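You operate a simulated robot arm through the tools that you are given. There is no shell and no other tool. Be economical: measure what you need, move in short steps, check, and stop when the job is done.

Carry out the task below with a simulated robot arm. There is one attempt and no reset: what you move stays moved.

JOB
Take the tall white carton on the top shelf of the white trolley and put it away on the upper wall shelf.

Only the result counts: the job must be done as asked and must still hold three seconds after the hand-in. Knocking over, shifting, dropping, spilling or breaking anything else fails it.

ROBOT AND FRAMES
A 7-joint arm with a two-finger parallel gripper on a trunk, on a base that drives. Base frame: it is fixed to the floor where the robot stands at the start and does not move with it; the origin is under the middle of the robot, x ahead of it, y to its left, z up. Units: mm, rad, N and s.
With the tool pointing down near the work surface it reaches from about 300 to 740 mm from the robot's upright axis, wherever it stands. Its first joint turns from -2.007 to 2.007 rad. Places, roughly: upper wall shelf [-7600, -700, 1600]. Payload 3.91 kg.
The tool frame sits at the grasp point between the pads (the TCP): z along the fingers, y along the line on which they close. The tips reach 30 mm beyond it. The gripper opens to 110 mm. The fingers are 20 mm wide and 10 mm thick; the gripper's body (48 by 112 mm) begins 55 mm behind the TCP.
Orientation is that of the tool frame in the base frame, as a unit quaternion [x, y, z, w]. With the fingers straight down and closing along the base's y, the tool's x points along the base's -x, its y along +y and its z along -z.

CONTROLS
- The arm moves only by the tool step_arm. Its argument "commands" is one flat list of numbers, 7 for each row, row after row: the shift along the tool's x, y, z in units of 300 mm (1.0 is 300 mm), then the turn, a rotation vector about the tool's x, y, z in units of 120 degrees (1.0 is 120 degrees), then the gripper command, from -1 (fully open) to 1 (shut), values between in proportion. In form: [dx, dy, dz, wx, wy, wz, jaw, dx, dy, dz, wx, wy, wz, jaw, ...]. A call has 1 to 10 rows; each row is the pose to reach, as a shift and turn from the pose commanded when the call began, along the tool's axes at that moment. A call with a number of a shift or a turn outside -1 to 1 is refused whole. A row lasts 0.2 s, in which the tool goes at most 50 mm and 0.15 rad; a call with a longer step from one row to the next is refused whole, and so is a gripper value outside its range. A pose out of reach is approached as far as the arm can. The call stops where the force on the tool passes 40 N (or 10 N more than at its start, if that is more) or the arm is blocked; 0.2 s more then pass. Each finger travels about 108 mm/s and halts on what it meets, pressing with about 28 N; the grip force reading is that of the motor and also rises with nothing between the fingers. The clock runs only during rows and for 0.2 s after the last one: add rows that repeat a pose to give the fingers time. The reply holds the time, the measured pose of the TCP, the force on the tool along the base axes, the opening and the grip force, in the units named above and with some noise.
- Cameras (640 x 400 px; columns grow to the right, rows downward): "scene" is now at [24.6, 140.6, 1721.5]; the picture's right is [-0.15, -0.99, 0.00], its down [-0.62, 0.09, -0.78] and it looks along [0.77, -0.12, -0.62] (base axes); focal length 258 px, centre (320, 200). "wrist" rides on the gripper at [72, 17, -103] in the tool frame; the picture's right is [-0.23, 0.97, 0.00], its down [-0.76, -0.18, -0.62] and it looks along [-0.61, -0.14, 0.78] (tool axes); focal length 222 px, centre (320, 200). There is no depth. A picture from a camera that has moved, and an enlarged one, comes with that camera's place and axes in the base frame and with its lens.
- camera(camera): a new picture of that camera. It takes no simulated time.
- lift_body(by): slides the trunk up (or, below 0, down) by that many mm; the arm and the scene camera ride with it, the base frame stays. It gives what a move gives, with no picture.
- roll_base(legs): drives the robot by 1 to 6 legs, each [ahead, turn to the left] in mm and rad, along the robot's own axes; the way and the turn of a leg run together, so that a leg with both is an arc; at most 1500 mm and 3.142 rad a leg. The arm and the cameras ride along, it lands a little off, and it stops where it bumps. It gives what a move gives.
- pan_tilt(pan, tilt): turns the head with the scene camera to pan (to the left, within 2.705 rad either way) and tilt (down, from -0.506 to 1.204), counted from straight ahead of the robot. It gives what a move gives.
- enlarge(camera, box): a new picture of the part [left, top, right, bottom] of that camera's present view, enlarged. It takes no simulated time.
- sign_off(): hands the job in; it is judged then, once.

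Work in short steps. Places have to be worked out from the pictures, the camera data and where the tool is seen: move nearer, look again, correct. Check each grasp and each placing, and mend what went wrong. You have 120 turns and 98 pictures in all, those below and enlarged ones among them. Open the gripper and draw the arm clear of the work before you hand the job in, unless the task says otherwise; then end with one line.

The tools are called after "Request:" by a JSON object that holds its "api" and its "payload". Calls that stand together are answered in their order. step_arm: Moves the arm, as the interface text tells. Its arguments: {"type":"object","properties":{"commands":{"type":"array","items":{"type":"number"}}},"required":["commands"]} The other tools are called the same way: lift_body (by) slides the trunk up or down; roll_base (legs) drives the base; pan_tilt (pan, tilt) turns the head that bears the scene camera; camera (camera) takes a picture; enlarge (camera, box) takes an enlarged picture of a part of a camera's view; sign_off () hands the job in.

At the start:

```text
time: 0.0
position: [399.5, 1.6, 1370.6]
tcp_rot: [-0.004, 1.0, 0.0, -0.001]
wrist_force: [-0.2, -0.9, -0.9]
opening: 110.0
grasp_force: 0.0
trunk travel left (down, up): [-825.0, 165.0]
robot x, y, heading: [0.0, -1.1, -0.004]
head pan, tilt: [-0.152, 0.672]
```

scene: 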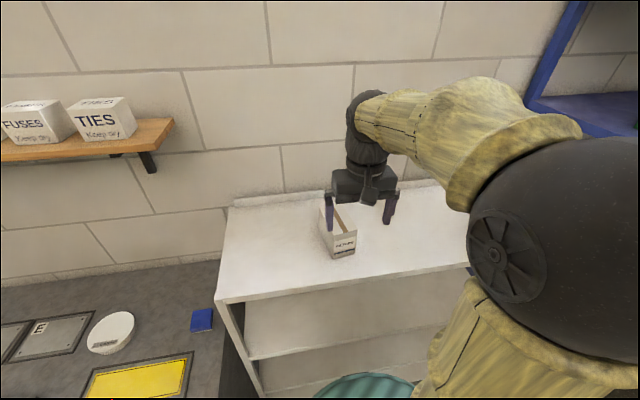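
wrist: 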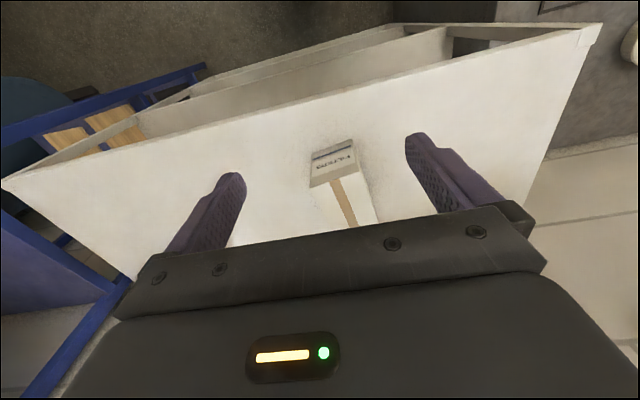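

The carton stands on the trolley in front of the robot, under the gripper. I'll enlarge both views to measure it.

Request:
{"api": "enlarge", "payload": {"camera": "scene", "box": [240, 140, 480, 290]}}

Request:
{"api": "enlarge", "payload": {"camera": "wrist", "box": [220, 100, 460, 250]}}

```text
2.67 times, centred on (360, 215) of scene
camera zoom: at [24.6, 140.6, 1721.5], right [-0.15, -0.99, 0.0], down [-0.62, 0.09, -0.78], along [0.77, -0.12, -0.62], focal length 689 px, centre (213, 160)
```

zoom: 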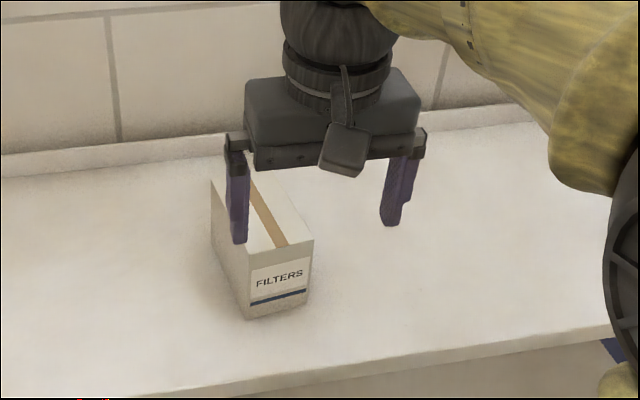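

```text
2.67 times, centred on (340, 175) of wrist
camera zoom: at [324.4, 18.4, 1474.3], right [0.22, 0.98, 0.0], down [0.76, -0.17, 0.62], along [0.61, -0.14, -0.78], focal length 592 px, centre (267, 267)
```

zoom: 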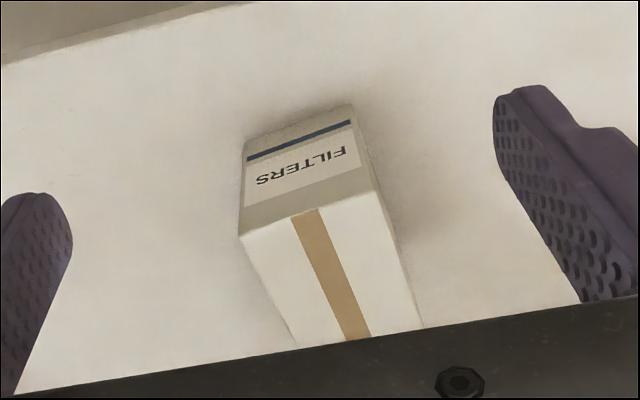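

The carton under the gripper measures about 70 wide, 112 long and 102 high, turned about 8°, on a surface at 1140. Before touching it I'll look around, to be sure this is the right trolley and to see the way to the shelf.

Request:
{"api": "pan_tilt", "payload": {"pan": 1.2, "tilt": 0.3}}

Request:
{"api": "camera", "payload": {"camera": "scene"}}

Request:
{"api": "pan_tilt", "payload": {"pan": 2.7, "tilt": 0.3}}

Request:
{"api": "camera", "payload": {"camera": "scene"}}

Request:
{"api": "pan_tilt", "payload": {"pan": -2.4, "tilt": 0.3}}

Request:
{"api": "camera", "payload": {"camera": "scene"}}

Request:
{"api": "pan_tilt", "payload": {"pan": -1.1, "tilt": 0.4}}

Request:
{"api": "camera", "payload": {"camera": "scene"}}

```text
time: 1.5
position: [399.5, 2.7, 1370.4]
tcp_rot: [-0.005, 1.0, 0.0, 0.001]
wrist_force: [-0.2, 0.6, 0.1]
opening: 110.2
grasp_force: 0.0
trunk travel left (down, up): [-825.0, 165.0]
robot x, y, heading: [-0.8, 0.0, 0.003]
head pan, tilt: [1.201, 0.3]
```

```text
93 pictures are left
camera scene: at [-26.6, 240.7, 1755.3], right [0.93, -0.36, 0.0], down [-0.11, -0.28, -0.96], along [0.35, 0.89, -0.3], focal length 258 px, centre (320, 200)
```

scene: 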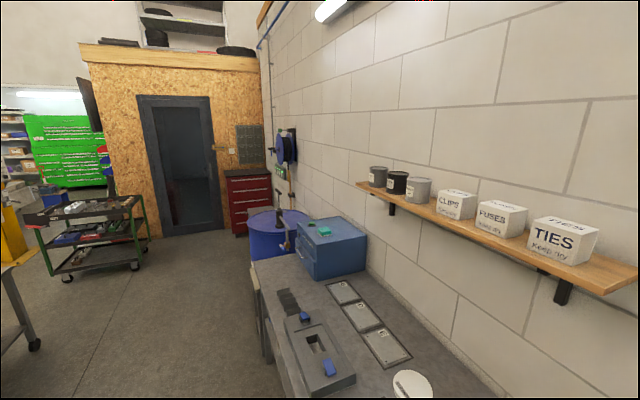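

```text
time: 3.1
position: [398.0, 2.5, 1370.9]
tcp_rot: [-0.004, 1.0, 0.0, 0.0]
wrist_force: [0.0, 0.0, 0.4]
opening: 110.0
grasp_force: 0.2
trunk travel left (down, up): [-825.0, 165.0]
robot x, y, heading: [-0.1, -0.2, -0.001]
head pan, tilt: [2.7, 0.3]
```

```text
92 pictures are left
camera scene: at [-144.8, 193.6, 1755.3], right [0.43, 0.9, 0.0], down [0.27, -0.13, -0.96], along [-0.86, 0.41, -0.3], focal length 258 px, centre (320, 200)
```

scene: 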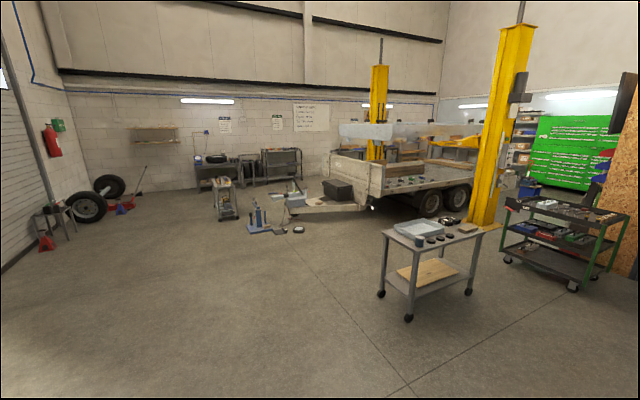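

```text
time: 7.1
position: [398.6, 3.3, 1371.7]
tcp_rot: [-0.005, 1.0, 0.0, 0.0]
wrist_force: [0.2, -0.3, -0.7]
opening: 109.9
grasp_force: 0.0
trunk travel left (down, up): [-825.0, 165.0]
robot x, y, heading: [-0.2, 1.0, -0.002]
head pan, tilt: [-2.4, 0.3]
```

```text
91 pictures are left
camera scene: at [-129.2, 90.5, 1755.3], right [-0.68, 0.74, 0.0], down [0.22, 0.2, -0.96], along [-0.7, -0.65, -0.3], focal length 258 px, centre (320, 200)
```

scene: 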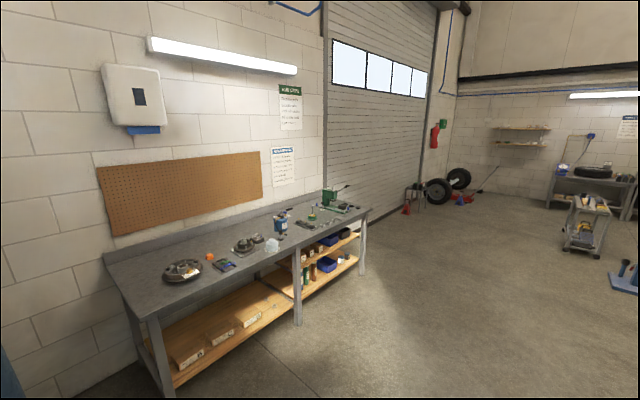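

```text
time: 8.6
position: [399.7, 2.6, 1369.2]
tcp_rot: [-0.005, 1.0, 0.0, 0.001]
wrist_force: [-1.5, 0.9, 0.4]
opening: 110.0
grasp_force: 0.1
trunk travel left (down, up): [-825.0, 165.0]
robot x, y, heading: [1.0, 0.8, -0.001]
head pan, tilt: [-1.1, 0.4]
```

```text
90 pictures are left
camera scene: at [-18.4, 71.0, 1746.1], right [-0.89, -0.45, 0.0], down [-0.18, 0.35, -0.92], along [0.42, -0.82, -0.39], focal length 258 px, centre (320, 200)
```

scene: 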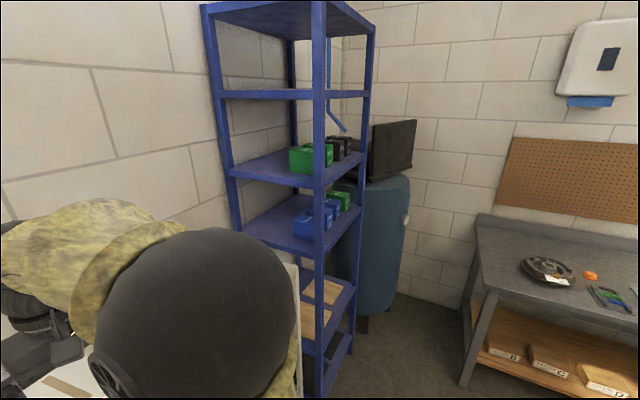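

This is the only carton on the white trolley, and the two boards on the far wall are the target shelves. Before grasping I'll check that a tool-down pose is reachable at the shelf's height, by raising the trunk and the arm here.

Request:
{"api": "lift_body", "payload": {"by": 165}}

Request:
{"api": "step_arm", "payload": {"commands": [0, 0, -0.15, 0, 0, 0, -1, 0, 0, -0.3, 0, 0, 0, -1, 0, 0, -0.45, 0, 0, 0, -1, 0, 0, -0.6, 0, 0, 0, -1, 0, 0, -0.75, 0, 0, 0, -1, 0, 0, -0.75, 0, 0, 0, -1]}}

Request:
{"api": "pan_tilt", "payload": {"pan": -2.7, "tilt": 0.1}}

Request:
{"api": "enlarge", "payload": {"camera": "scene", "box": [240, 150, 400, 250]}}

```text
time: 10.4
position: [398.5, 3.5, 1535.2]
tcp_rot: [-0.004, 1.0, 0.0, 0.0]
wrist_force: [-1.0, 0.6, 0.7]
opening: 110.0
grasp_force: 0.1
trunk travel left (down, up): [-990.0, 0.0]
robot x, y, heading: [0.9, 2.0, 0.001]
head pan, tilt: [-1.1, 0.4]
```

```text
time: 11.8
position: [398.5, 2.8, 1749.9]
tcp_rot: [-0.004, 1.0, 0.0, -0.001]
wrist_force: [-0.2, 0.1, 0.6]
opening: 110.3
grasp_force: 0.0
out of reach, approached as far as the arm can: row 5, 6
trunk travel left (down, up): [-990.0, 0.0]
robot x, y, heading: [-0.1, -2.2, 0.001]
head pan, tilt: [-1.1, 0.4]
```

```text
time: 13.5
position: [400.3, 3.6, 1749.9]
tcp_rot: [-0.004, 1.0, -0.001, 0.0]
wrist_force: [0.2, 0.3, 0.1]
opening: 110.0
grasp_force: 0.1
trunk travel left (down, up): [-990.0, 0.0]
robot x, y, heading: [2.7, 3.1, -0.005]
head pan, tilt: [-2.7, 0.099]
```

```text
4.00 times, centred on (320, 200) of scene
camera zoom: at [-143.5, 114.2, 1939.0], right [-0.43, 0.9, 0.0], down [0.09, 0.04, -1.0], along [-0.9, -0.43, -0.1], focal length 1034 px, centre (320, 200)
```

zoom: 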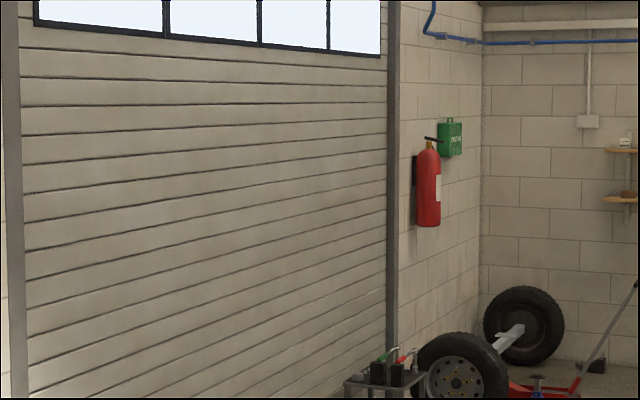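

Tool-down at z = 1750 is reachable, which leaves enough clearance. Now I'll look at the shelf itself.

Request:
{"api": "enlarge", "payload": {"camera": "scene", "box": [380, 160, 476, 220]}}

Request:
{"api": "enlarge", "payload": {"camera": "scene", "box": [360, 140, 640, 315]}}

Request:
{"api": "step_arm", "payload": {"commands": [0, 0, 0.15, 0, 0, 0, -1, 0, 0, 0.3, 0, 0, 0, -1, 0, 0, 0.45, 0, 0, 0, -1, 0, 0, 0.6, 0, 0, 0, -1, 0, 0, 0.7, 0, 0, 0, -1, 0, 0, 0.7, 0, 0, 0, -1]}}

Request:
{"api": "lift_body", "payload": {"by": -165}}

```text
6.67 times, centred on (428, 190) of scene
camera zoom: at [-143.5, 114.2, 1939.0], right [-0.43, 0.9, 0.0], down [0.09, 0.04, -1.0], along [-0.9, -0.43, -0.1], focal length 1723 px, centre (-400, 267)
```

zoom: 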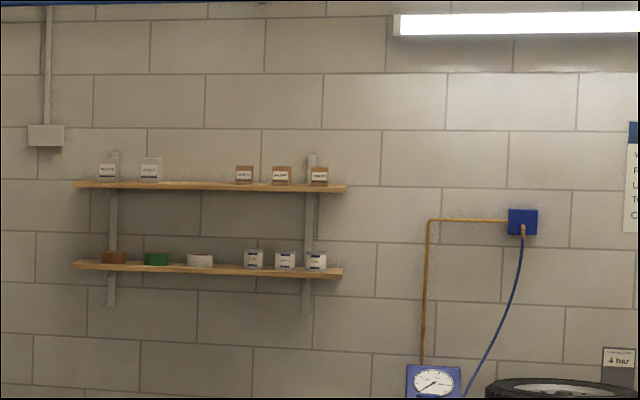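

```text
2.29 times, centred on (500, 228) of scene
camera zoom: at [-143.5, 114.2, 1939.0], right [-0.43, 0.9, 0.0], down [0.09, 0.04, -1.0], along [-0.9, -0.43, -0.1], focal length 591 px, centre (-91, 137)
```

zoom: 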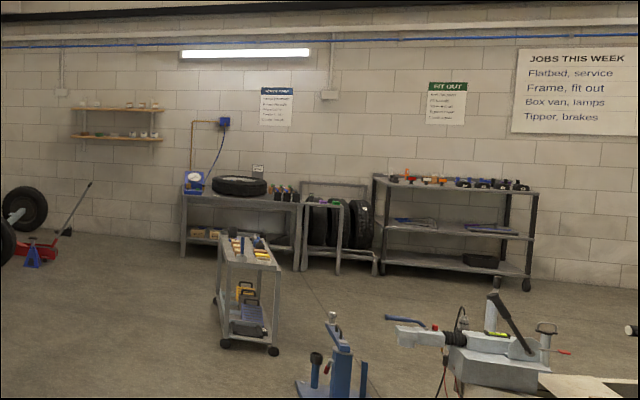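

```text
time: 14.9
position: [398.7, 1.7, 1539.3]
tcp_rot: [-0.004, 1.0, 0.0, 0.001]
wrist_force: [0.3, 0.5, -0.1]
opening: 109.9
grasp_force: 0.1
trunk travel left (down, up): [-990.0, 0.0]
robot x, y, heading: [3.0, -3.2, 0.002]
head pan, tilt: [-2.7, 0.099]
```

```text
time: 16.8
position: [398.9, 2.8, 1373.9]
tcp_rot: [-0.005, 1.0, 0.001, 0.0]
wrist_force: [-0.5, 0.9, -0.3]
opening: 109.8
grasp_force: 0.1
trunk travel left (down, up): [-825.0, 165.0]
robot x, y, heading: [2.6, 1.6, -0.002]
head pan, tilt: [-2.7, 0.099]
```

The upper shelf has a gap between the two white cartons on the left and the brown boxes on the right. Now I'll move above the carton's estimated centre (~536, 7), turn by 8° and look again.

Request:
{"api": "step_arm", "payload": {"commands": [-0.12, 0, 0, 0, 0, -0.035, -1, -0.24, 0.01, 0, 0, 0, -0.067, -1, -0.36, 0.015, 0, 0, 0, -0.067, -1, -0.44, 0.015, 0, 0, 0, -0.067, -1, -0.44, 0.015, 0.0, 0, 0, -0.067, -1]}}

Request:
{"api": "camera", "payload": {"camera": "wrist"}}

Request:
{"api": "pan_tilt", "payload": {"pan": -0.152, "tilt": 0.672}}

Request:
{"api": "enlarge", "payload": {"camera": "scene", "box": [240, 120, 480, 270]}}

```text
time: 18.0
position: [529.7, 8.7, 1375.4]
tcp_rot: [-0.074, 0.997, -0.001, 0.0]
wrist_force: [-0.1, -0.7, 0.0]
opening: 110.2
grasp_force: 0.1
trunk travel left (down, up): [-825.0, 165.0]
robot x, y, heading: [-1.4, 1.4, -0.001]
head pan, tilt: [-2.7, 0.099]
```

```text
86 pictures are left
camera wrist: at [454.3, 13.9, 1478.0], right [0.08, 1.0, 0.0], down [0.78, -0.06, 0.62], along [0.62, -0.05, -0.78], focal length 222 px, centre (320, 200)
```

wrist: 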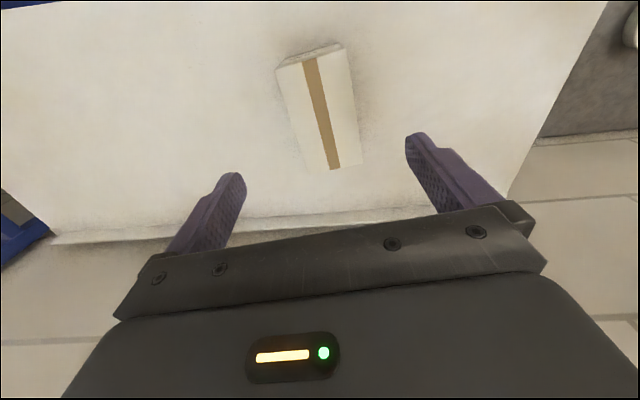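

```text
time: 20.3
position: [530.5, 8.9, 1374.0]
tcp_rot: [-0.073, 0.997, 0.001, 0.0]
wrist_force: [0.4, 0.1, -0.2]
opening: 109.9
grasp_force: 0.1
trunk travel left (down, up): [-825.0, 165.0]
robot x, y, heading: [0.8, -3.4, -0.0]
head pan, tilt: [-0.152, 0.672]
```

```text
2.67 times, centred on (360, 195) of scene
camera zoom: at [24.7, 140.6, 1721.6], right [-0.15, -0.99, 0.0], down [-0.62, 0.09, -0.78], along [0.77, -0.12, -0.62], focal length 689 px, centre (213, 213)
```

zoom: 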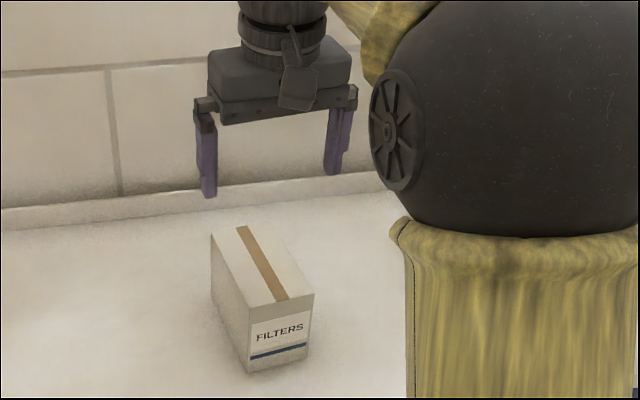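

The top corners put the carton's centre at (536, 9.5) with a yaw of 8°, so the gripper is lined up to within 6 mm. I'll descend to just around the carton top and check.

Request:
{"api": "step_arm", "payload": {"commands": [-0.02, 0, 0.13, 0, 0, 0, -1, -0.02, 0, 0.26, 0, 0, 0, -1, -0.02, 0, 0.35, 0, 0, 0, -1, -0.02, 0, 0.35, 0, 0, 0, -1]}}

Request:
{"api": "camera", "payload": {"camera": "wrist"}}

Request:
{"api": "enlarge", "payload": {"camera": "scene", "box": [240, 120, 480, 270]}}

```text
time: 21.3
position: [535.7, 8.3, 1269.3]
tcp_rot: [-0.074, 0.997, 0.0, 0.0]
wrist_force: [0.8, -0.4, 0.0]
opening: 110.0
grasp_force: 0.1
trunk travel left (down, up): [-825.0, 165.0]
robot x, y, heading: [0.6, -1.1, -0.001]
head pan, tilt: [-0.152, 0.672]
```

```text
84 pictures are left
camera wrist: at [459.7, 14.4, 1373.3], right [0.08, 1.0, 0.0], down [0.78, -0.06, 0.62], along [0.62, -0.05, -0.78], focal length 222 px, centre (320, 200)
```

wrist: 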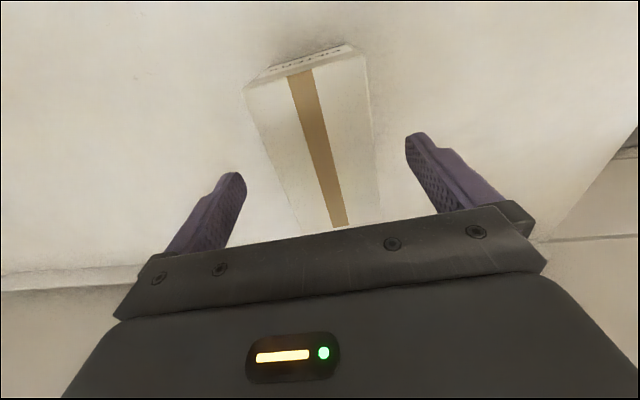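

```text
2.67 times, centred on (360, 195) of scene
camera zoom: at [24.1, 140.6, 1721.6], right [-0.15, -0.99, 0.0], down [-0.62, 0.09, -0.78], along [0.77, -0.12, -0.62], focal length 689 px, centre (213, 213)
```

zoom: 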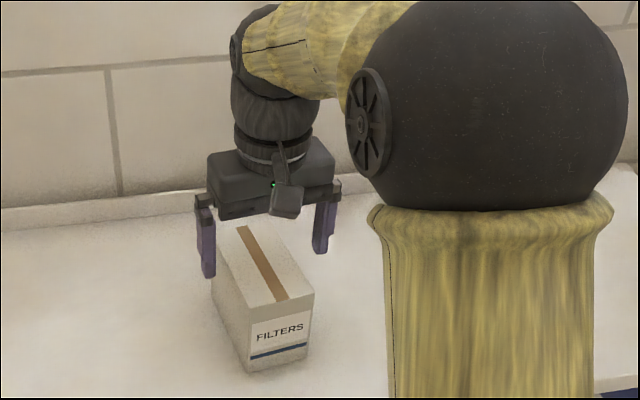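

It is centred to within about 2 mm. I'll shift +2 mm in y, descend to z ≈ 1202 and close.

Request:
{"api": "step_arm", "payload": {"commands": [0, 0.007, 0.11, 0, 0, 0, -1, 0, 0.007, 0.223, 0, 0, 0, -1, 0, 0.007, 0.223, 0, 0, 0, -1]}}

Request:
{"api": "step_arm", "payload": {"commands": [0, 0, 0, 0, 0, 0, -0.4, 0, 0, 0, 0, 0, 0, 0, 0, 0, 0, 0, 0, 0, 0.5, 0, 0, 0, 0, 0, 0, 1, 0, 0, 0, 0, 0, 0, 1, 0, 0, 0, 0, 0, 0, 1]}}

Request:
{"api": "enlarge", "payload": {"camera": "scene", "box": [240, 120, 480, 270]}}

```text
time: 22.1
position: [534.9, 11.1, 1203.3]
tcp_rot: [-0.074, 0.997, 0.0, 0.0]
wrist_force: [0.0, -1.1, -1.4]
opening: 109.9
grasp_force: 0.0
trunk travel left (down, up): [-825.0, 165.0]
robot x, y, heading: [-0.4, 0.3, -0.002]
head pan, tilt: [-0.152, 0.672]
```

```text
time: 23.5
position: [534.7, 11.9, 1202.9]
tcp_rot: [-0.074, 0.997, 0.0, 0.001]
wrist_force: [-0.2, 0.0, -0.2]
opening: 70.1
grasp_force: 28.2
trunk travel left (down, up): [-825.0, 165.0]
robot x, y, heading: [3.7, -0.8, -0.0]
head pan, tilt: [-0.152, 0.672]
```

```text
2.67 times, centred on (360, 195) of scene
camera zoom: at [24.9, 140.6, 1721.6], right [-0.15, -0.99, 0.0], down [-0.62, 0.09, -0.78], along [0.77, -0.12, -0.62], focal length 689 px, centre (213, 213)
```

zoom: 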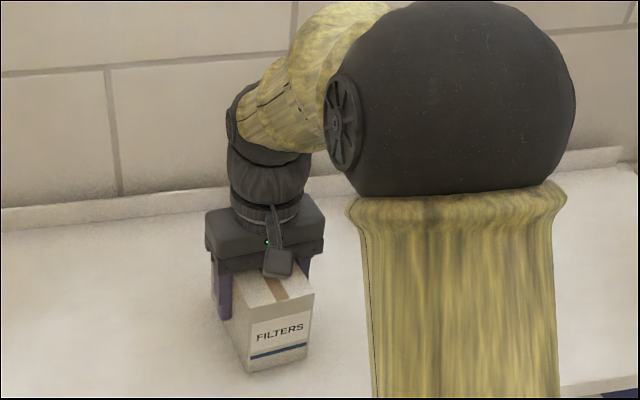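

The grip holds at 70 mm of opening. I'll lift 200 mm and retract, then check.

Request:
{"api": "step_arm", "payload": {"commands": [0, 0, -0.08, 0, 0, 0, 1, 0, 0, -0.2, 0, 0, 0, 1, 0, 0, -0.35, 0, 0, 0, 1, 0, 0, -0.5, 0, 0, 0, 1, 0, 0, -0.65, 0, 0, 0, 1, 0.1, 0, -0.75, 0, 0, 0, 1, 0.23, 0, -0.8, 0, 0, 0.03, 1, 0.36, 0, -0.8, 0, 0, 0.067, 1, 0.45, 0, -0.8, 0, 0, 0.067, 1, 0.45, 0, -0.8, 0, 0, 0.067, 1]}}

Request:
{"api": "camera", "payload": {"camera": "wrist"}}

Request:
{"api": "camera", "payload": {"camera": "scene"}}

```text
time: 25.7
position: [402.5, -7.8, 1443.6]
tcp_rot: [-0.004, 1.0, 0.0, 0.0]
wrist_force: [-0.8, -0.1, -2.2]
opening: 70.2
grasp_force: 28.1
trunk travel left (down, up): [-825.0, 165.0]
robot x, y, heading: [-1.1, 0.8, -0.003]
head pan, tilt: [-0.152, 0.672]
```

```text
81 pictures are left
camera wrist: at [329.9, 7.9, 1546.7], right [0.22, 0.98, 0.0], down [0.76, -0.17, 0.62], along [0.61, -0.14, -0.78], focal length 222 px, centre (320, 200)
```

wrist: 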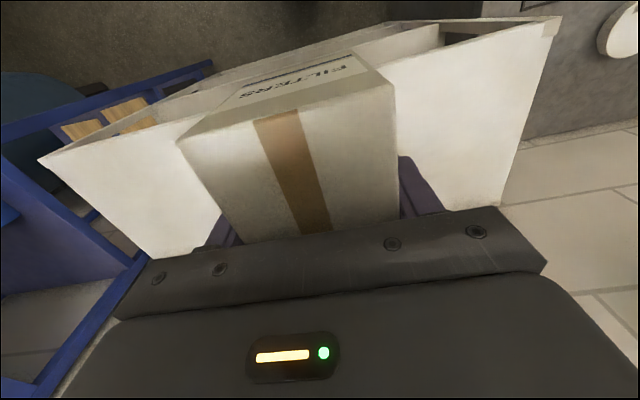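

```text
80 pictures are left
camera scene: at [25.6, 140.7, 1721.5], right [-0.15, -0.99, 0.0], down [-0.62, 0.09, -0.78], along [0.77, -0.12, -0.62], focal length 258 px, centre (320, 200)
```

scene: 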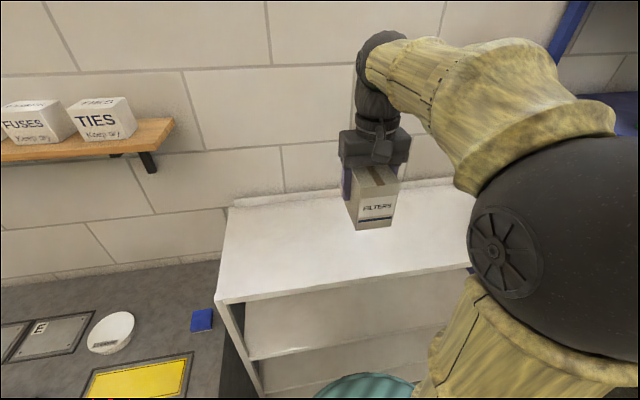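

The carton is held firmly. I estimate the shelf spans y from −1200 to −180, with the gap centred near y = −720. I'll back off, turn around towards the shelf, then look.

Request:
{"api": "roll_base", "payload": {"legs": [[-900, 0], [0, -3.0]]}}

Request:
{"api": "pan_tilt", "payload": {"pan": 0.0, "tilt": 0.2}}

Request:
{"api": "camera", "payload": {"camera": "scene"}}

```text
time: 37.4
position: [-1291.8, -54.3, 1442.7]
tcp_rot: [0.997, 0.083, 0.0, -0.001]
wrist_force: [0.3, -0.4, -2.3]
opening: 69.9
grasp_force: 28.5
trunk travel left (down, up): [-825.0, 165.0]
robot x, y, heading: [-891.2, 0.7, -2.982]
head pan, tilt: [-0.152, 0.672]
```

```text
time: 38.3
position: [-1293.7, -55.3, 1442.3]
tcp_rot: [0.996, 0.084, 0.0, 0.0]
wrist_force: [0.1, 0.6, -1.6]
opening: 69.7
grasp_force: 28.0
trunk travel left (down, up): [-825.0, 165.0]
robot x, y, heading: [-893.9, 0.9, -2.976]
head pan, tilt: [0.0, 0.201]
```

```text
79 pictures are left
camera scene: at [-902.9, -155.4, 1764.5], right [-0.16, 0.99, 0.0], down [0.2, 0.03, -0.98], along [-0.97, -0.16, -0.2], focal length 258 px, centre (320, 200)
```

scene: 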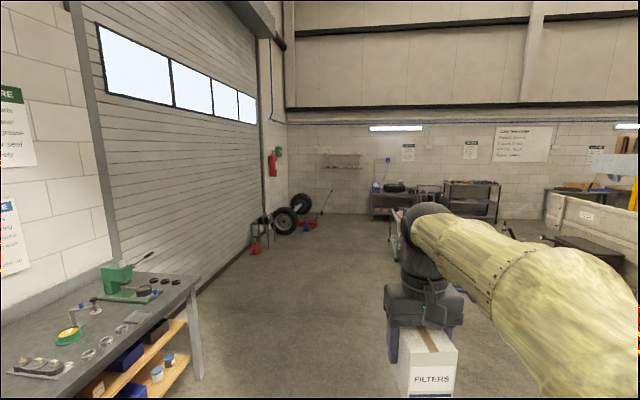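

The way ahead is clear: the small cart lies to the right at y > 350 and the jack stands on the left near the wall. I'll drive about 4.4 m towards the shelf.

Request:
{"api": "roll_base", "payload": {"legs": [[1480, -0.02], [1480, 0], [1480, 0]]}}

Request:
{"api": "camera", "payload": {"camera": "scene"}}

```text
time: 59.5
position: [-5677.7, -726.1, 1444.3]
tcp_rot: [0.996, 0.084, 0.0, 0.0]
wrist_force: [0.9, 0.4, -2.0]
opening: 70.1
grasp_force: 27.7
trunk travel left (down, up): [-825.0, 165.0]
robot x, y, heading: [-5275.2, -668.0, -2.982]
head pan, tilt: [0.0, 0.201]
```

```text
78 pictures are left
camera scene: at [-5287.1, -826.9, 1764.6], right [-0.16, 0.99, 0.0], down [0.2, 0.03, -0.98], along [-0.97, -0.16, -0.2], focal length 258 px, centre (320, 200)
```

scene: 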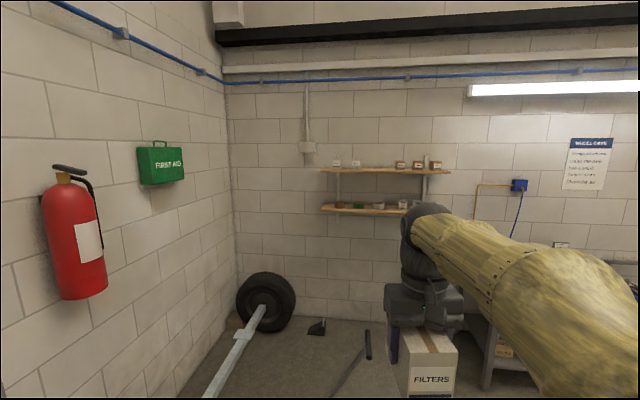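

I'm about 2.3 m from the wall. I'll square up to it, then inspect the floor ahead (the jack handle) and the shelf.

Request:
{"api": "roll_base", "payload": {"legs": [[0, -0.16]]}}

Request:
{"api": "pan_tilt", "payload": {"pan": 0.1, "tilt": 0.75}}

Request:
{"api": "camera", "payload": {"camera": "scene"}}

Request:
{"api": "pan_tilt", "payload": {"pan": 0.0, "tilt": 0.15}}

Request:
{"api": "enlarge", "payload": {"camera": "scene", "box": [240, 110, 480, 260]}}

```text
time: 60.5
position: [-5679.9, -662.9, 1443.0]
tcp_rot: [1.0, 0.004, 0.0, 0.0]
wrist_force: [-0.3, -0.4, -1.8]
opening: 69.7
grasp_force: 28.0
trunk travel left (down, up): [-825.0, 165.0]
robot x, y, heading: [-5277.0, -668.2, 3.137]
head pan, tilt: [0.0, 0.201]
```

```text
time: 61.5
position: [-5679.4, -661.2, 1443.0]
tcp_rot: [1.0, 0.005, 0.0, 0.001]
wrist_force: [0.2, -0.1, -1.8]
opening: 69.8
grasp_force: 28.2
trunk travel left (down, up): [-825.0, 165.0]
robot x, y, heading: [-5277.1, -670.5, 3.135]
head pan, tilt: [0.099, 0.75]
```

```text
77 pictures are left
camera scene: at [-5300.6, -831.6, 1715.0], right [-0.1, 1.0, 0.0], down [0.68, 0.07, -0.73], along [-0.73, -0.07, -0.68], focal length 258 px, centre (320, 200)
```

scene: 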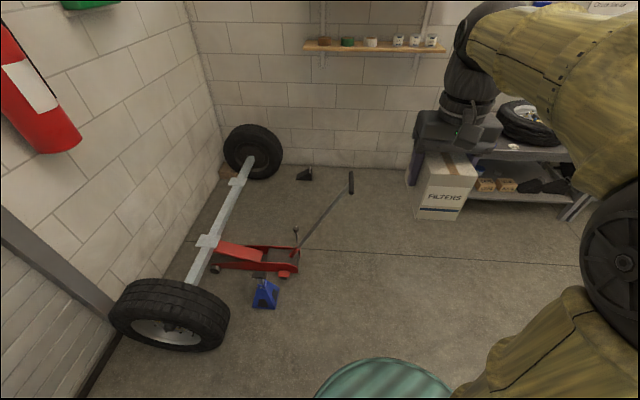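

```text
time: 62.5
position: [-5679.6, -661.8, 1442.9]
tcp_rot: [1.0, 0.005, 0.0, 0.0]
wrist_force: [-0.1, -0.5, -1.3]
opening: 69.9
grasp_force: 28.4
trunk travel left (down, up): [-825.0, 165.0]
robot x, y, heading: [-5278.5, -670.4, 3.139]
head pan, tilt: [0.0, 0.15]
```

```text
2.67 times, centred on (360, 185) of scene
camera zoom: at [-5310.9, -823.4, 1769.2], right [0.0, 1.0, 0.0], down [0.15, 0.0, -0.99], along [-0.99, 0.0, -0.15], focal length 689 px, centre (213, 240)
```

zoom: 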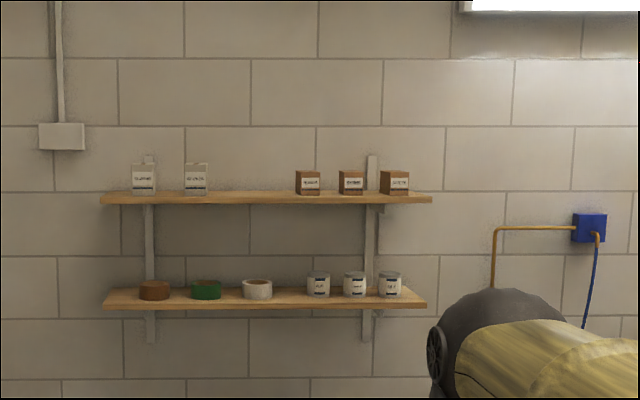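

The jack handle rises into the direct lane: its tip is about (−6480, −780, 800), still rough. I need a better fix on it and to know my own base's footprint, so I'll look down and then step aside to the right.

Request:
{"api": "pan_tilt", "payload": {"pan": 0.0, "tilt": 1.2}}

Request:
{"api": "camera", "payload": {"camera": "scene"}}

Request:
{"api": "pan_tilt", "payload": {"pan": -0.6, "tilt": 0.5}}

Request:
{"api": "camera", "payload": {"camera": "scene"}}

Request:
{"api": "camera", "payload": {"camera": "wrist"}}

```text
time: 63.8
position: [-5679.5, -661.7, 1443.1]
tcp_rot: [1.0, 0.004, 0.0, 0.0]
wrist_force: [0.9, 0.9, -2.4]
opening: 69.9
grasp_force: 27.7
trunk travel left (down, up): [-825.0, 165.0]
robot x, y, heading: [-5277.1, -672.2, 3.138]
head pan, tilt: [0.0, 1.201]
```

```text
75 pictures are left
camera scene: at [-5274.0, -823.5, 1683.3], right [0.0, 1.0, 0.0], down [0.93, 0.0, -0.36], along [-0.36, 0.0, -0.93], focal length 258 px, centre (320, 200)
```

scene: 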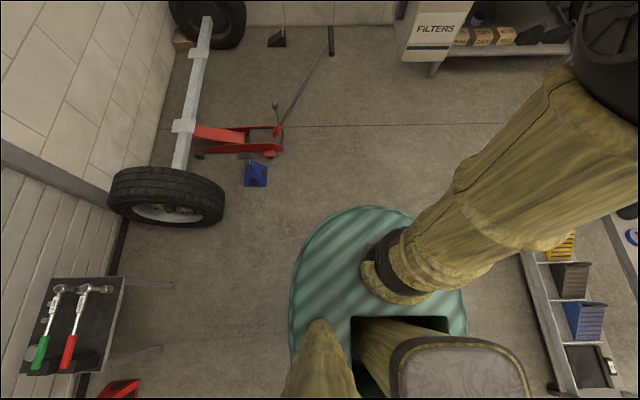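

```text
time: 64.9
position: [-5680.6, -662.1, 1444.5]
tcp_rot: [1.0, 0.005, 0.001, 0.0]
wrist_force: [0.4, 0.2, -2.8]
opening: 69.6
grasp_force: 28.3
trunk travel left (down, up): [-825.0, 165.0]
robot x, y, heading: [-5276.5, -670.0, 3.14]
head pan, tilt: [-0.6, 0.499]
```

```text
74 pictures are left
camera scene: at [-5293.1, -772.1, 1736.8], right [0.57, 0.82, 0.0], down [0.4, -0.27, -0.88], along [-0.72, 0.5, -0.48], focal length 258 px, centre (320, 200)
```

scene: 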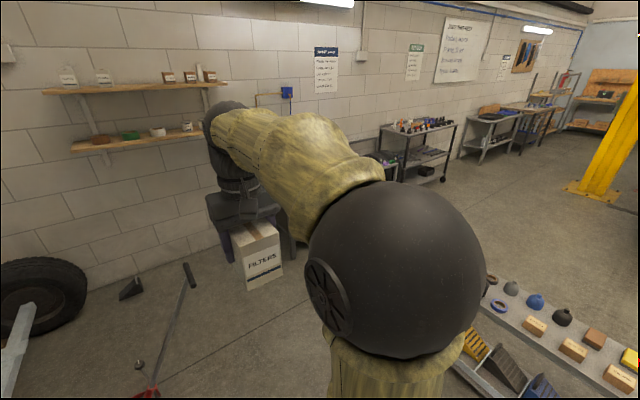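

```text
73 pictures are left
camera wrist: at [-5609.5, -678.6, 1546.9], right [-0.22, -0.98, 0.0], down [-0.76, 0.17, 0.62], along [-0.61, 0.14, -0.78], focal length 222 px, centre (320, 200)
```

wrist: 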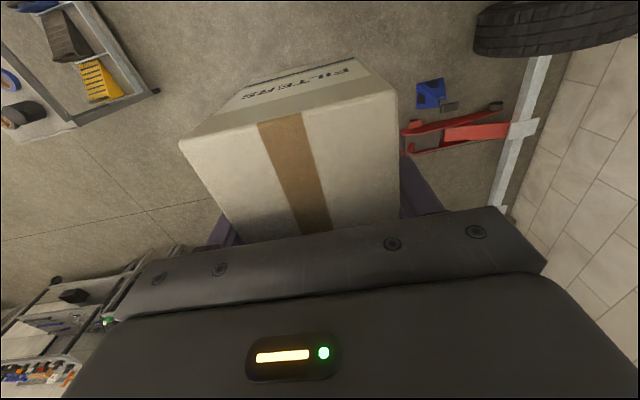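

The base drum has a radius of roughly 250 mm, and the handle tip is near (−6600, −765, 800). I'll shift to a lane at y ≈ −350 and look again from there.

Request:
{"api": "roll_base", "payload": {"legs": [[0, -0.45], [730, 0], [0, 0.45]]}}

Request:
{"api": "pan_tilt", "payload": {"pan": 0.4, "tilt": 0.7}}

Request:
{"api": "camera", "payload": {"camera": "scene"}}

Request:
{"api": "pan_tilt", "payload": {"pan": -0.7, "tilt": 0.7}}

Request:
{"api": "camera", "payload": {"camera": "scene"}}

```text
time: 71.5
position: [-6338.2, -342.9, 1443.1]
tcp_rot: [1.0, 0.007, 0.0, -0.001]
wrist_force: [0.6, -0.8, -1.7]
opening: 69.8
grasp_force: 28.5
trunk travel left (down, up): [-825.0, 165.0]
robot x, y, heading: [-5933.3, -348.0, -3.136]
head pan, tilt: [-0.6, 0.499]
```

```text
time: 72.8
position: [-6338.4, -343.3, 1443.7]
tcp_rot: [1.0, 0.007, -0.001, 0.0]
wrist_force: [0.1, 0.1, -1.8]
opening: 69.9
grasp_force: 28.1
trunk travel left (down, up): [-825.0, 165.0]
robot x, y, heading: [-5935.0, -355.0, -3.14]
head pan, tilt: [0.4, 0.7]
```

```text
72 pictures are left
camera scene: at [-5953.5, -536.2, 1719.2], right [-0.39, 0.92, 0.0], down [0.59, 0.25, -0.76], along [-0.7, -0.3, -0.64], focal length 258 px, centre (320, 200)
```

scene: 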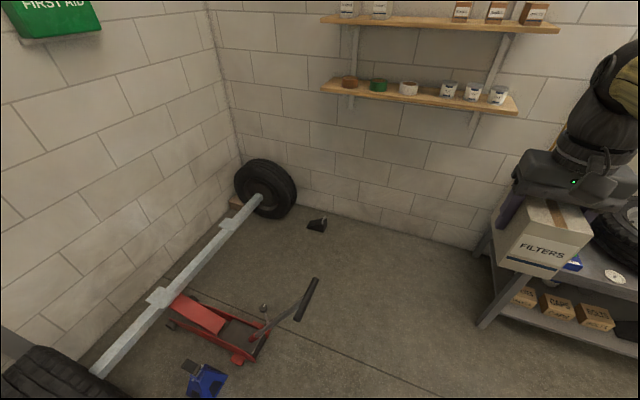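

```text
time: 74.1
position: [-6338.1, -343.4, 1443.1]
tcp_rot: [1.0, 0.006, 0.0, 0.0]
wrist_force: [0.3, 0.1, -1.9]
opening: 69.8
grasp_force: 28.4
trunk travel left (down, up): [-825.0, 165.0]
robot x, y, heading: [-5936.5, -350.5, -3.139]
head pan, tilt: [-0.7, 0.7]
```

```text
71 pictures are left
camera scene: at [-5940.7, -448.5, 1719.2], right [0.64, 0.77, 0.0], down [0.49, -0.41, -0.76], along [-0.59, 0.49, -0.64], focal length 258 px, centre (320, 200)
```

scene: 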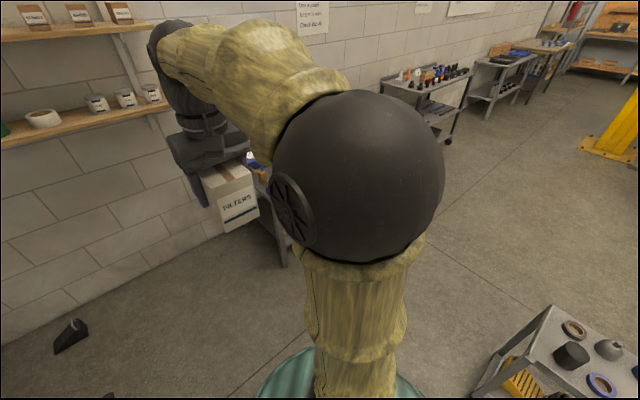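

Two views agree on the handle tip: (−6465, −772, 850). The bench leg is near (−7080, 140), so a lane at y = −350 clears both. I'll raise the carton above shelf level, then advance to x ≈ −6600.

Request:
{"api": "lift_body", "payload": {"by": 165}}

Request:
{"api": "step_arm", "payload": {"commands": [0, 0, -0.12, 0, 0, 0, 1, 0, 0, -0.25, 0, 0, 0, 1, 0, 0, -0.38, 0, 0, 0, 1, 0, 0, -0.4, 0, 0, 0, 1, 0, 0, -0.4, 0, 0, 0, 1]}}

Request:
{"api": "roll_base", "payload": {"legs": [[670, 0]]}}

Request:
{"api": "pan_tilt", "payload": {"pan": 0.3, "tilt": 0.35}}

Request:
{"api": "camera", "payload": {"camera": "scene"}}

```text
time: 76.0
position: [-6339.2, -343.5, 1609.5]
tcp_rot: [1.0, 0.007, 0.0, -0.001]
wrist_force: [-0.4, 0.6, -2.1]
opening: 69.8
grasp_force: 28.0
trunk travel left (down, up): [-990.0, 0.0]
robot x, y, heading: [-5934.1, -345.9, -3.139]
head pan, tilt: [-0.7, 0.7]
```

```text
time: 77.2
position: [-6338.3, -342.9, 1728.9]
tcp_rot: [1.0, 0.006, 0.001, 0.0]
wrist_force: [0.6, -0.8, -2.4]
opening: 69.8
grasp_force: 27.5
trunk travel left (down, up): [-990.0, 0.0]
robot x, y, heading: [-5937.7, -356.1, -3.142]
head pan, tilt: [-0.7, 0.7]
```

```text
time: 80.9
position: [-7011.7, -339.2, 1727.7]
tcp_rot: [1.0, 0.002, 0.0, 0.0]
wrist_force: [0.1, 0.4, -1.8]
opening: 69.9
grasp_force: 28.0
trunk travel left (down, up): [-990.0, 0.0]
robot x, y, heading: [-6605.3, -349.8, 3.137]
head pan, tilt: [-0.7, 0.7]
```

```text
time: 82.2
position: [-7011.3, -339.1, 1728.2]
tcp_rot: [1.0, 0.002, 0.0, 0.001]
wrist_force: [0.5, 0.5, -2.8]
opening: 69.8
grasp_force: 28.0
trunk travel left (down, up): [-990.0, 0.0]
robot x, y, heading: [-6608.3, -352.4, 3.139]
head pan, tilt: [0.3, 0.351]
```

```text
70 pictures are left
camera scene: at [-6638.5, -530.1, 1915.6], right [-0.29, 0.96, 0.0], down [0.33, 0.1, -0.94], along [-0.9, -0.27, -0.34], focal length 258 px, centre (320, 200)
```

scene: 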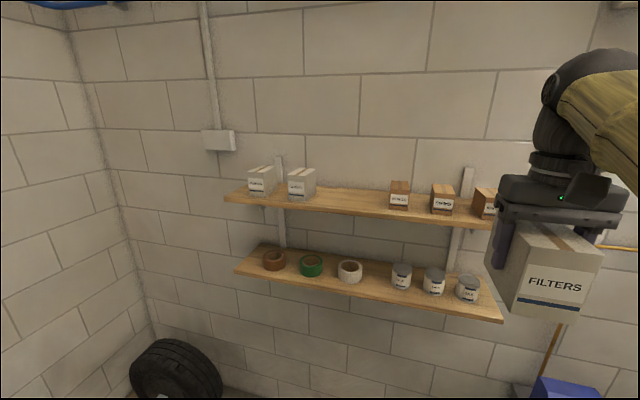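

Good view of the shelf and the gap. I'll enlarge it to measure the edge and the gap.

Request:
{"api": "enlarge", "payload": {"camera": "scene", "box": [210, 150, 402, 270]}}

Request:
{"api": "enlarge", "payload": {"camera": "scene", "box": [340, 150, 532, 270]}}

```text
3.33 times, centred on (306, 210) of scene
camera zoom: at [-6638.5, -530.1, 1915.6], right [-0.29, 0.96, 0.0], down [0.33, 0.1, -0.94], along [-0.9, -0.27, -0.34], focal length 862 px, centre (367, 167)
```

zoom: 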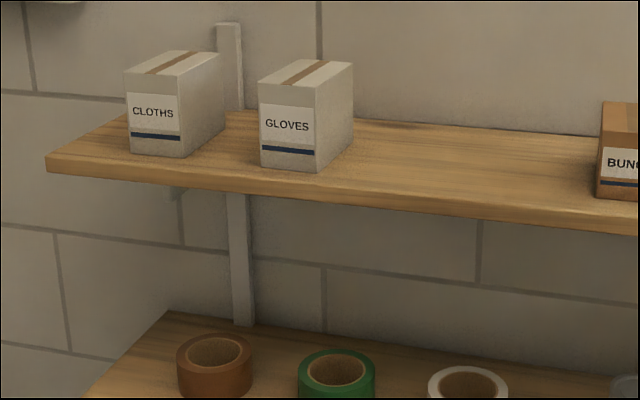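

```text
3.33 times, centred on (436, 210) of scene
camera zoom: at [-6638.5, -530.1, 1915.6], right [-0.29, 0.96, 0.0], down [0.33, 0.1, -0.94], along [-0.9, -0.27, -0.34], focal length 862 px, centre (-67, 167)
```

zoom: 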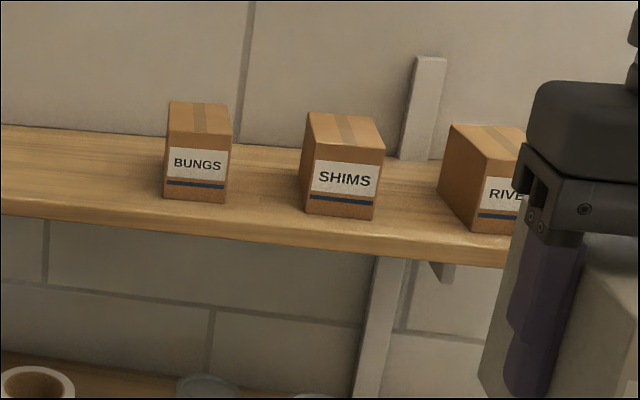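

The shelf top is at about z = 1585, with the front edge at x ≈ −7440 and the wall near −7715. The gap runs from y = −840 (GLOVES) to −539 (BUNGS), so I'm aiming for (−7550, −700). I'll turn towards it, square the carton up to the wall again and advance part of the way.

Request:
{"api": "roll_base", "payload": {"legs": [[0, 0.354]]}}

Request:
{"api": "step_arm", "payload": {"commands": [0, 0, 0, 0, 0, 0.06, 1, 0, 0, 0, 0, 0, 0.12, 1, 0, 0, 0, 0, 0, 0.169, 1, 0, 0, 0, 0, 0, 0.169, 1]}}

Request:
{"api": "roll_base", "payload": {"legs": [[330, 0]]}}

Request:
{"api": "pan_tilt", "payload": {"pan": 0.0, "tilt": 0.5}}

Request:
{"api": "camera", "payload": {"camera": "scene"}}

Request:
{"api": "camera", "payload": {"camera": "wrist"}}

```text
time: 83.7
position: [-6989.0, -481.9, 1729.1]
tcp_rot: [0.984, 0.18, -0.001, 0.001]
wrist_force: [0.3, 0.1, -1.9]
opening: 69.8
grasp_force: 28.2
trunk travel left (down, up): [-990.0, 0.0]
robot x, y, heading: [-6608.4, -348.7, -2.783]
head pan, tilt: [0.3, 0.351]
```

```text
time: 84.7
position: [-6988.4, -481.7, 1728.1]
tcp_rot: [1.0, 0.004, 0.0, 0.001]
wrist_force: [-0.5, 0.9, -2.2]
opening: 69.7
grasp_force: 27.8
trunk travel left (down, up): [-990.0, 0.0]
robot x, y, heading: [-6610.2, -352.4, -2.788]
head pan, tilt: [0.3, 0.351]
```

```text
time: 86.8
position: [-7297.9, -593.7, 1726.8]
tcp_rot: [1.0, 0.002, 0.0, 0.0]
wrist_force: [0.1, -0.7, -3.3]
opening: 70.1
grasp_force: 27.6
trunk travel left (down, up): [-990.0, 0.0]
robot x, y, heading: [-6920.3, -467.6, -2.79]
head pan, tilt: [0.3, 0.351]
```

```text
time: 87.7
position: [-7295.8, -593.9, 1728.3]
tcp_rot: [1.0, 0.001, 0.0, -0.001]
wrist_force: [0.4, 0.1, -2.4]
opening: 70.0
grasp_force: 27.9
trunk travel left (down, up): [-990.0, 0.0]
robot x, y, heading: [-6916.9, -460.9, -2.789]
head pan, tilt: [0.0, 0.499]
```

```text
67 pictures are left
camera scene: at [-6892.9, -617.8, 1901.9], right [-0.34, 0.94, 0.0], down [0.45, 0.16, -0.88], along [-0.82, -0.3, -0.48], focal length 258 px, centre (320, 200)
```

scene: 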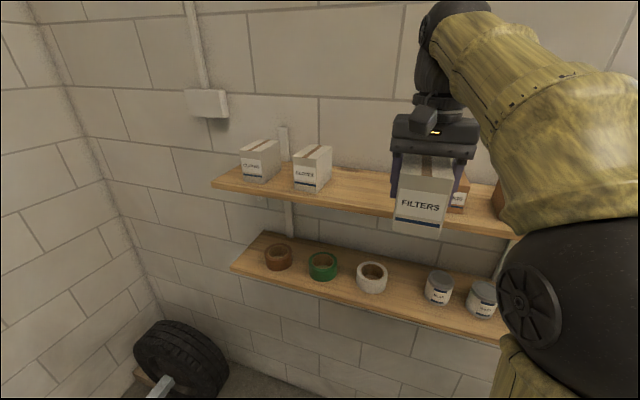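

```text
66 pictures are left
camera wrist: at [-7226.2, -610.8, 1831.3], right [-0.22, -0.97, 0.0], down [-0.76, 0.17, 0.62], along [-0.61, 0.14, -0.78], focal length 222 px, centre (320, 200)
```

wrist: 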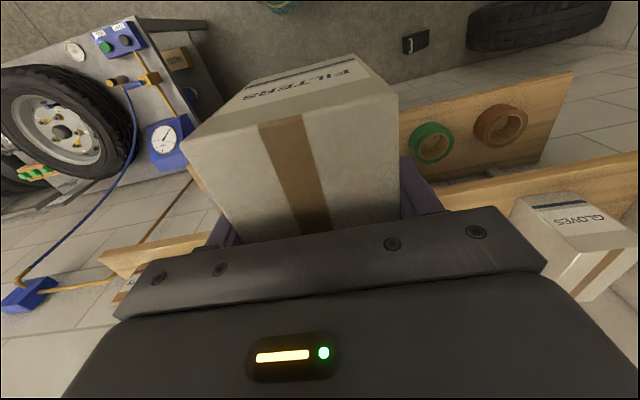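

The estimates hold up: GLOVES' right edge is at −841 and the front edge at about −7430. I'll shift the arm 66 mm left, then drive 130 mm so the carton enters the middle of the gap above the shelf.

Request:
{"api": "step_arm", "payload": {"commands": [0, 0.11, 0, 0, 0, 0, 1, 0, 0.22, 0, 0, 0, 0, 1, 0, 0.22, 0, 0, 0, 0, 1]}}

Request:
{"api": "roll_base", "payload": {"legs": [[130, 0]]}}

Request:
{"api": "camera", "payload": {"camera": "scene"}}

Request:
{"api": "camera", "payload": {"camera": "wrist"}}

```text
time: 88.5
position: [-7296.6, -658.7, 1728.9]
tcp_rot: [1.0, 0.001, 0.0, 0.0]
wrist_force: [-0.1, -0.4, -1.5]
opening: 69.9
grasp_force: 27.7
trunk travel left (down, up): [-990.0, 0.0]
robot x, y, heading: [-6913.1, -461.0, -2.797]
head pan, tilt: [0.0, 0.499]
```

```text
time: 89.7
position: [-7419.3, -706.0, 1727.3]
tcp_rot: [1.0, 0.003, -0.001, 0.0]
wrist_force: [-0.5, 0.6, -2.1]
opening: 69.9
grasp_force: 27.9
trunk travel left (down, up): [-990.0, 0.0]
robot x, y, heading: [-7035.2, -508.2, -2.788]
head pan, tilt: [0.0, 0.499]
```

```text
65 pictures are left
camera scene: at [-7016.0, -662.8, 1901.9], right [-0.34, 0.94, 0.0], down [0.45, 0.17, -0.88], along [-0.82, -0.3, -0.48], focal length 258 px, centre (320, 200)
```

scene: 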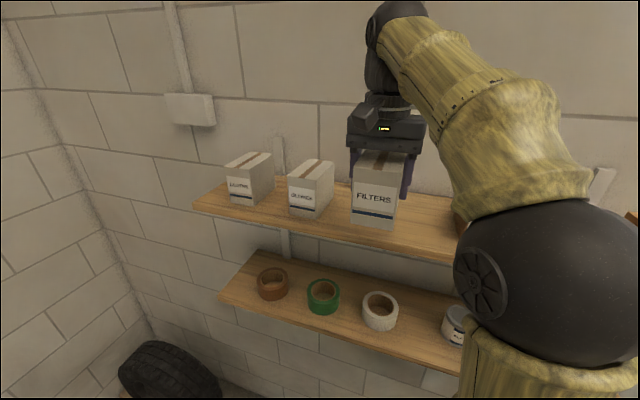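

```text
64 pictures are left
camera wrist: at [-7348.8, -722.5, 1830.9], right [-0.22, -0.98, 0.0], down [-0.76, 0.17, 0.62], along [-0.61, 0.14, -0.78], focal length 222 px, centre (320, 200)
```

wrist: 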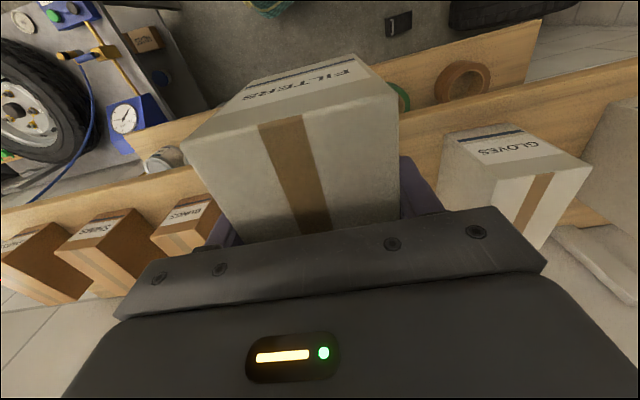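

The carton is centred in the gap in y (−706). I'll extend 130 mm towards the wall, keeping the height.

Request:
{"api": "step_arm", "payload": {"commands": [-0.12, 0, 0, 0, 0, 0, 1, -0.24, 0, 0, 0, 0, 0, 1, -0.36, 0, 0, 0, 0, 0, 1, -0.435, 0, 0, 0, 0, 0, 1, -0.435, 0, 0, 0, 0, 0, 1]}}

Request:
{"api": "camera", "payload": {"camera": "scene"}}

Request:
{"api": "camera", "payload": {"camera": "wrist"}}

```text
time: 90.9
position: [-7513.4, -695.3, 1710.8]
tcp_rot: [1.0, 0.003, -0.002, 0.0]
wrist_force: [0.4, -0.4, -2.9]
opening: 69.9
grasp_force: 27.6
out of reach, approached as far as the arm can: row 2, 3, 4, 5
trunk travel left (down, up): [-990.0, 0.0]
robot x, y, heading: [-7037.1, -508.1, -2.787]
head pan, tilt: [0.0, 0.499]
```

```text
63 pictures are left
camera scene: at [-7015.2, -665.2, 1901.6], right [-0.34, 0.94, 0.0], down [0.45, 0.17, -0.88], along [-0.82, -0.3, -0.48], focal length 258 px, centre (320, 200)
```

scene: 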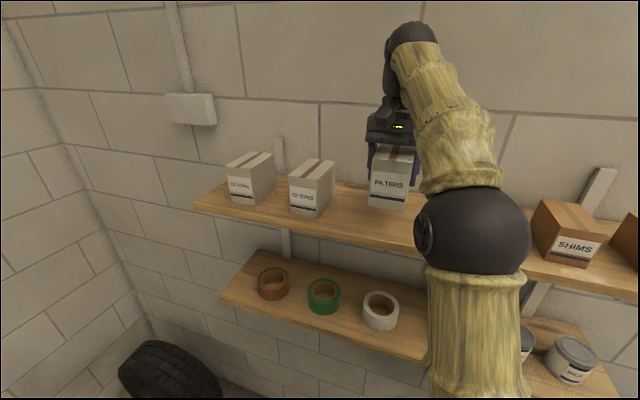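

```text
62 pictures are left
camera wrist: at [-7442.7, -712.0, 1814.0], right [-0.22, -0.98, 0.0], down [-0.76, 0.17, 0.63], along [-0.61, 0.14, -0.78], focal length 222 px, centre (320, 200)
```

wrist: 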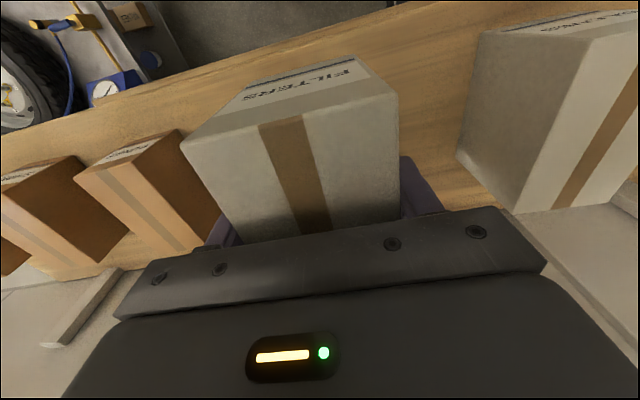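

The arm hit its reach limit at x = −7513, so I'll drive the base another 45 mm rather than stretch it.

Request:
{"api": "roll_base", "payload": {"legs": [[45, 0]]}}

Request:
{"api": "step_arm", "payload": {"commands": [0, 0, 0.05, 0, 0, 0, 1, 0, 0, 0.1, 0, 0, 0, 1, 0, 0, 0.1, 0, 0, 0, 1]}}

Request:
{"api": "camera", "payload": {"camera": "scene"}}

```text
time: 91.8
position: [-7556.0, -708.3, 1710.3]
tcp_rot: [1.0, 0.003, -0.001, 0.0]
wrist_force: [-0.6, -0.7, -2.8]
opening: 69.7
grasp_force: 27.3
trunk travel left (down, up): [-990.0, 0.0]
robot x, y, heading: [-7077.3, -523.0, -2.785]
head pan, tilt: [0.0, 0.499]
```

```text
time: 92.6
position: [-7555.9, -707.9, 1681.5]
tcp_rot: [1.0, 0.002, -0.001, 0.0]
wrist_force: [0.1, 0.8, -2.7]
opening: 69.7
grasp_force: 27.9
trunk travel left (down, up): [-990.0, 0.0]
robot x, y, heading: [-7082.0, -523.9, -2.791]
head pan, tilt: [0.0, 0.499]
```

```text
61 pictures are left
camera scene: at [-7056.5, -677.5, 1901.9], right [-0.34, 0.94, 0.0], down [0.45, 0.17, -0.88], along [-0.82, -0.3, -0.48], focal length 258 px, centre (320, 200)
```

scene: 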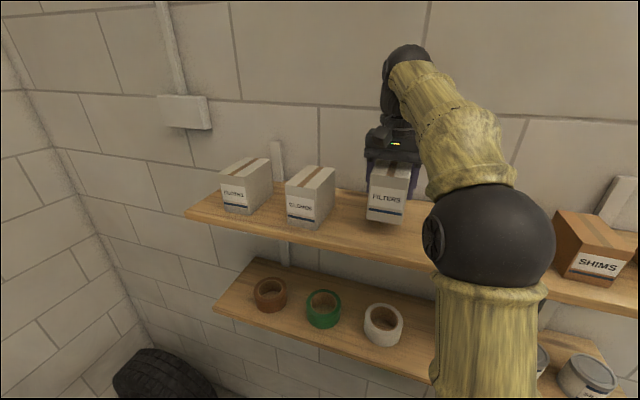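

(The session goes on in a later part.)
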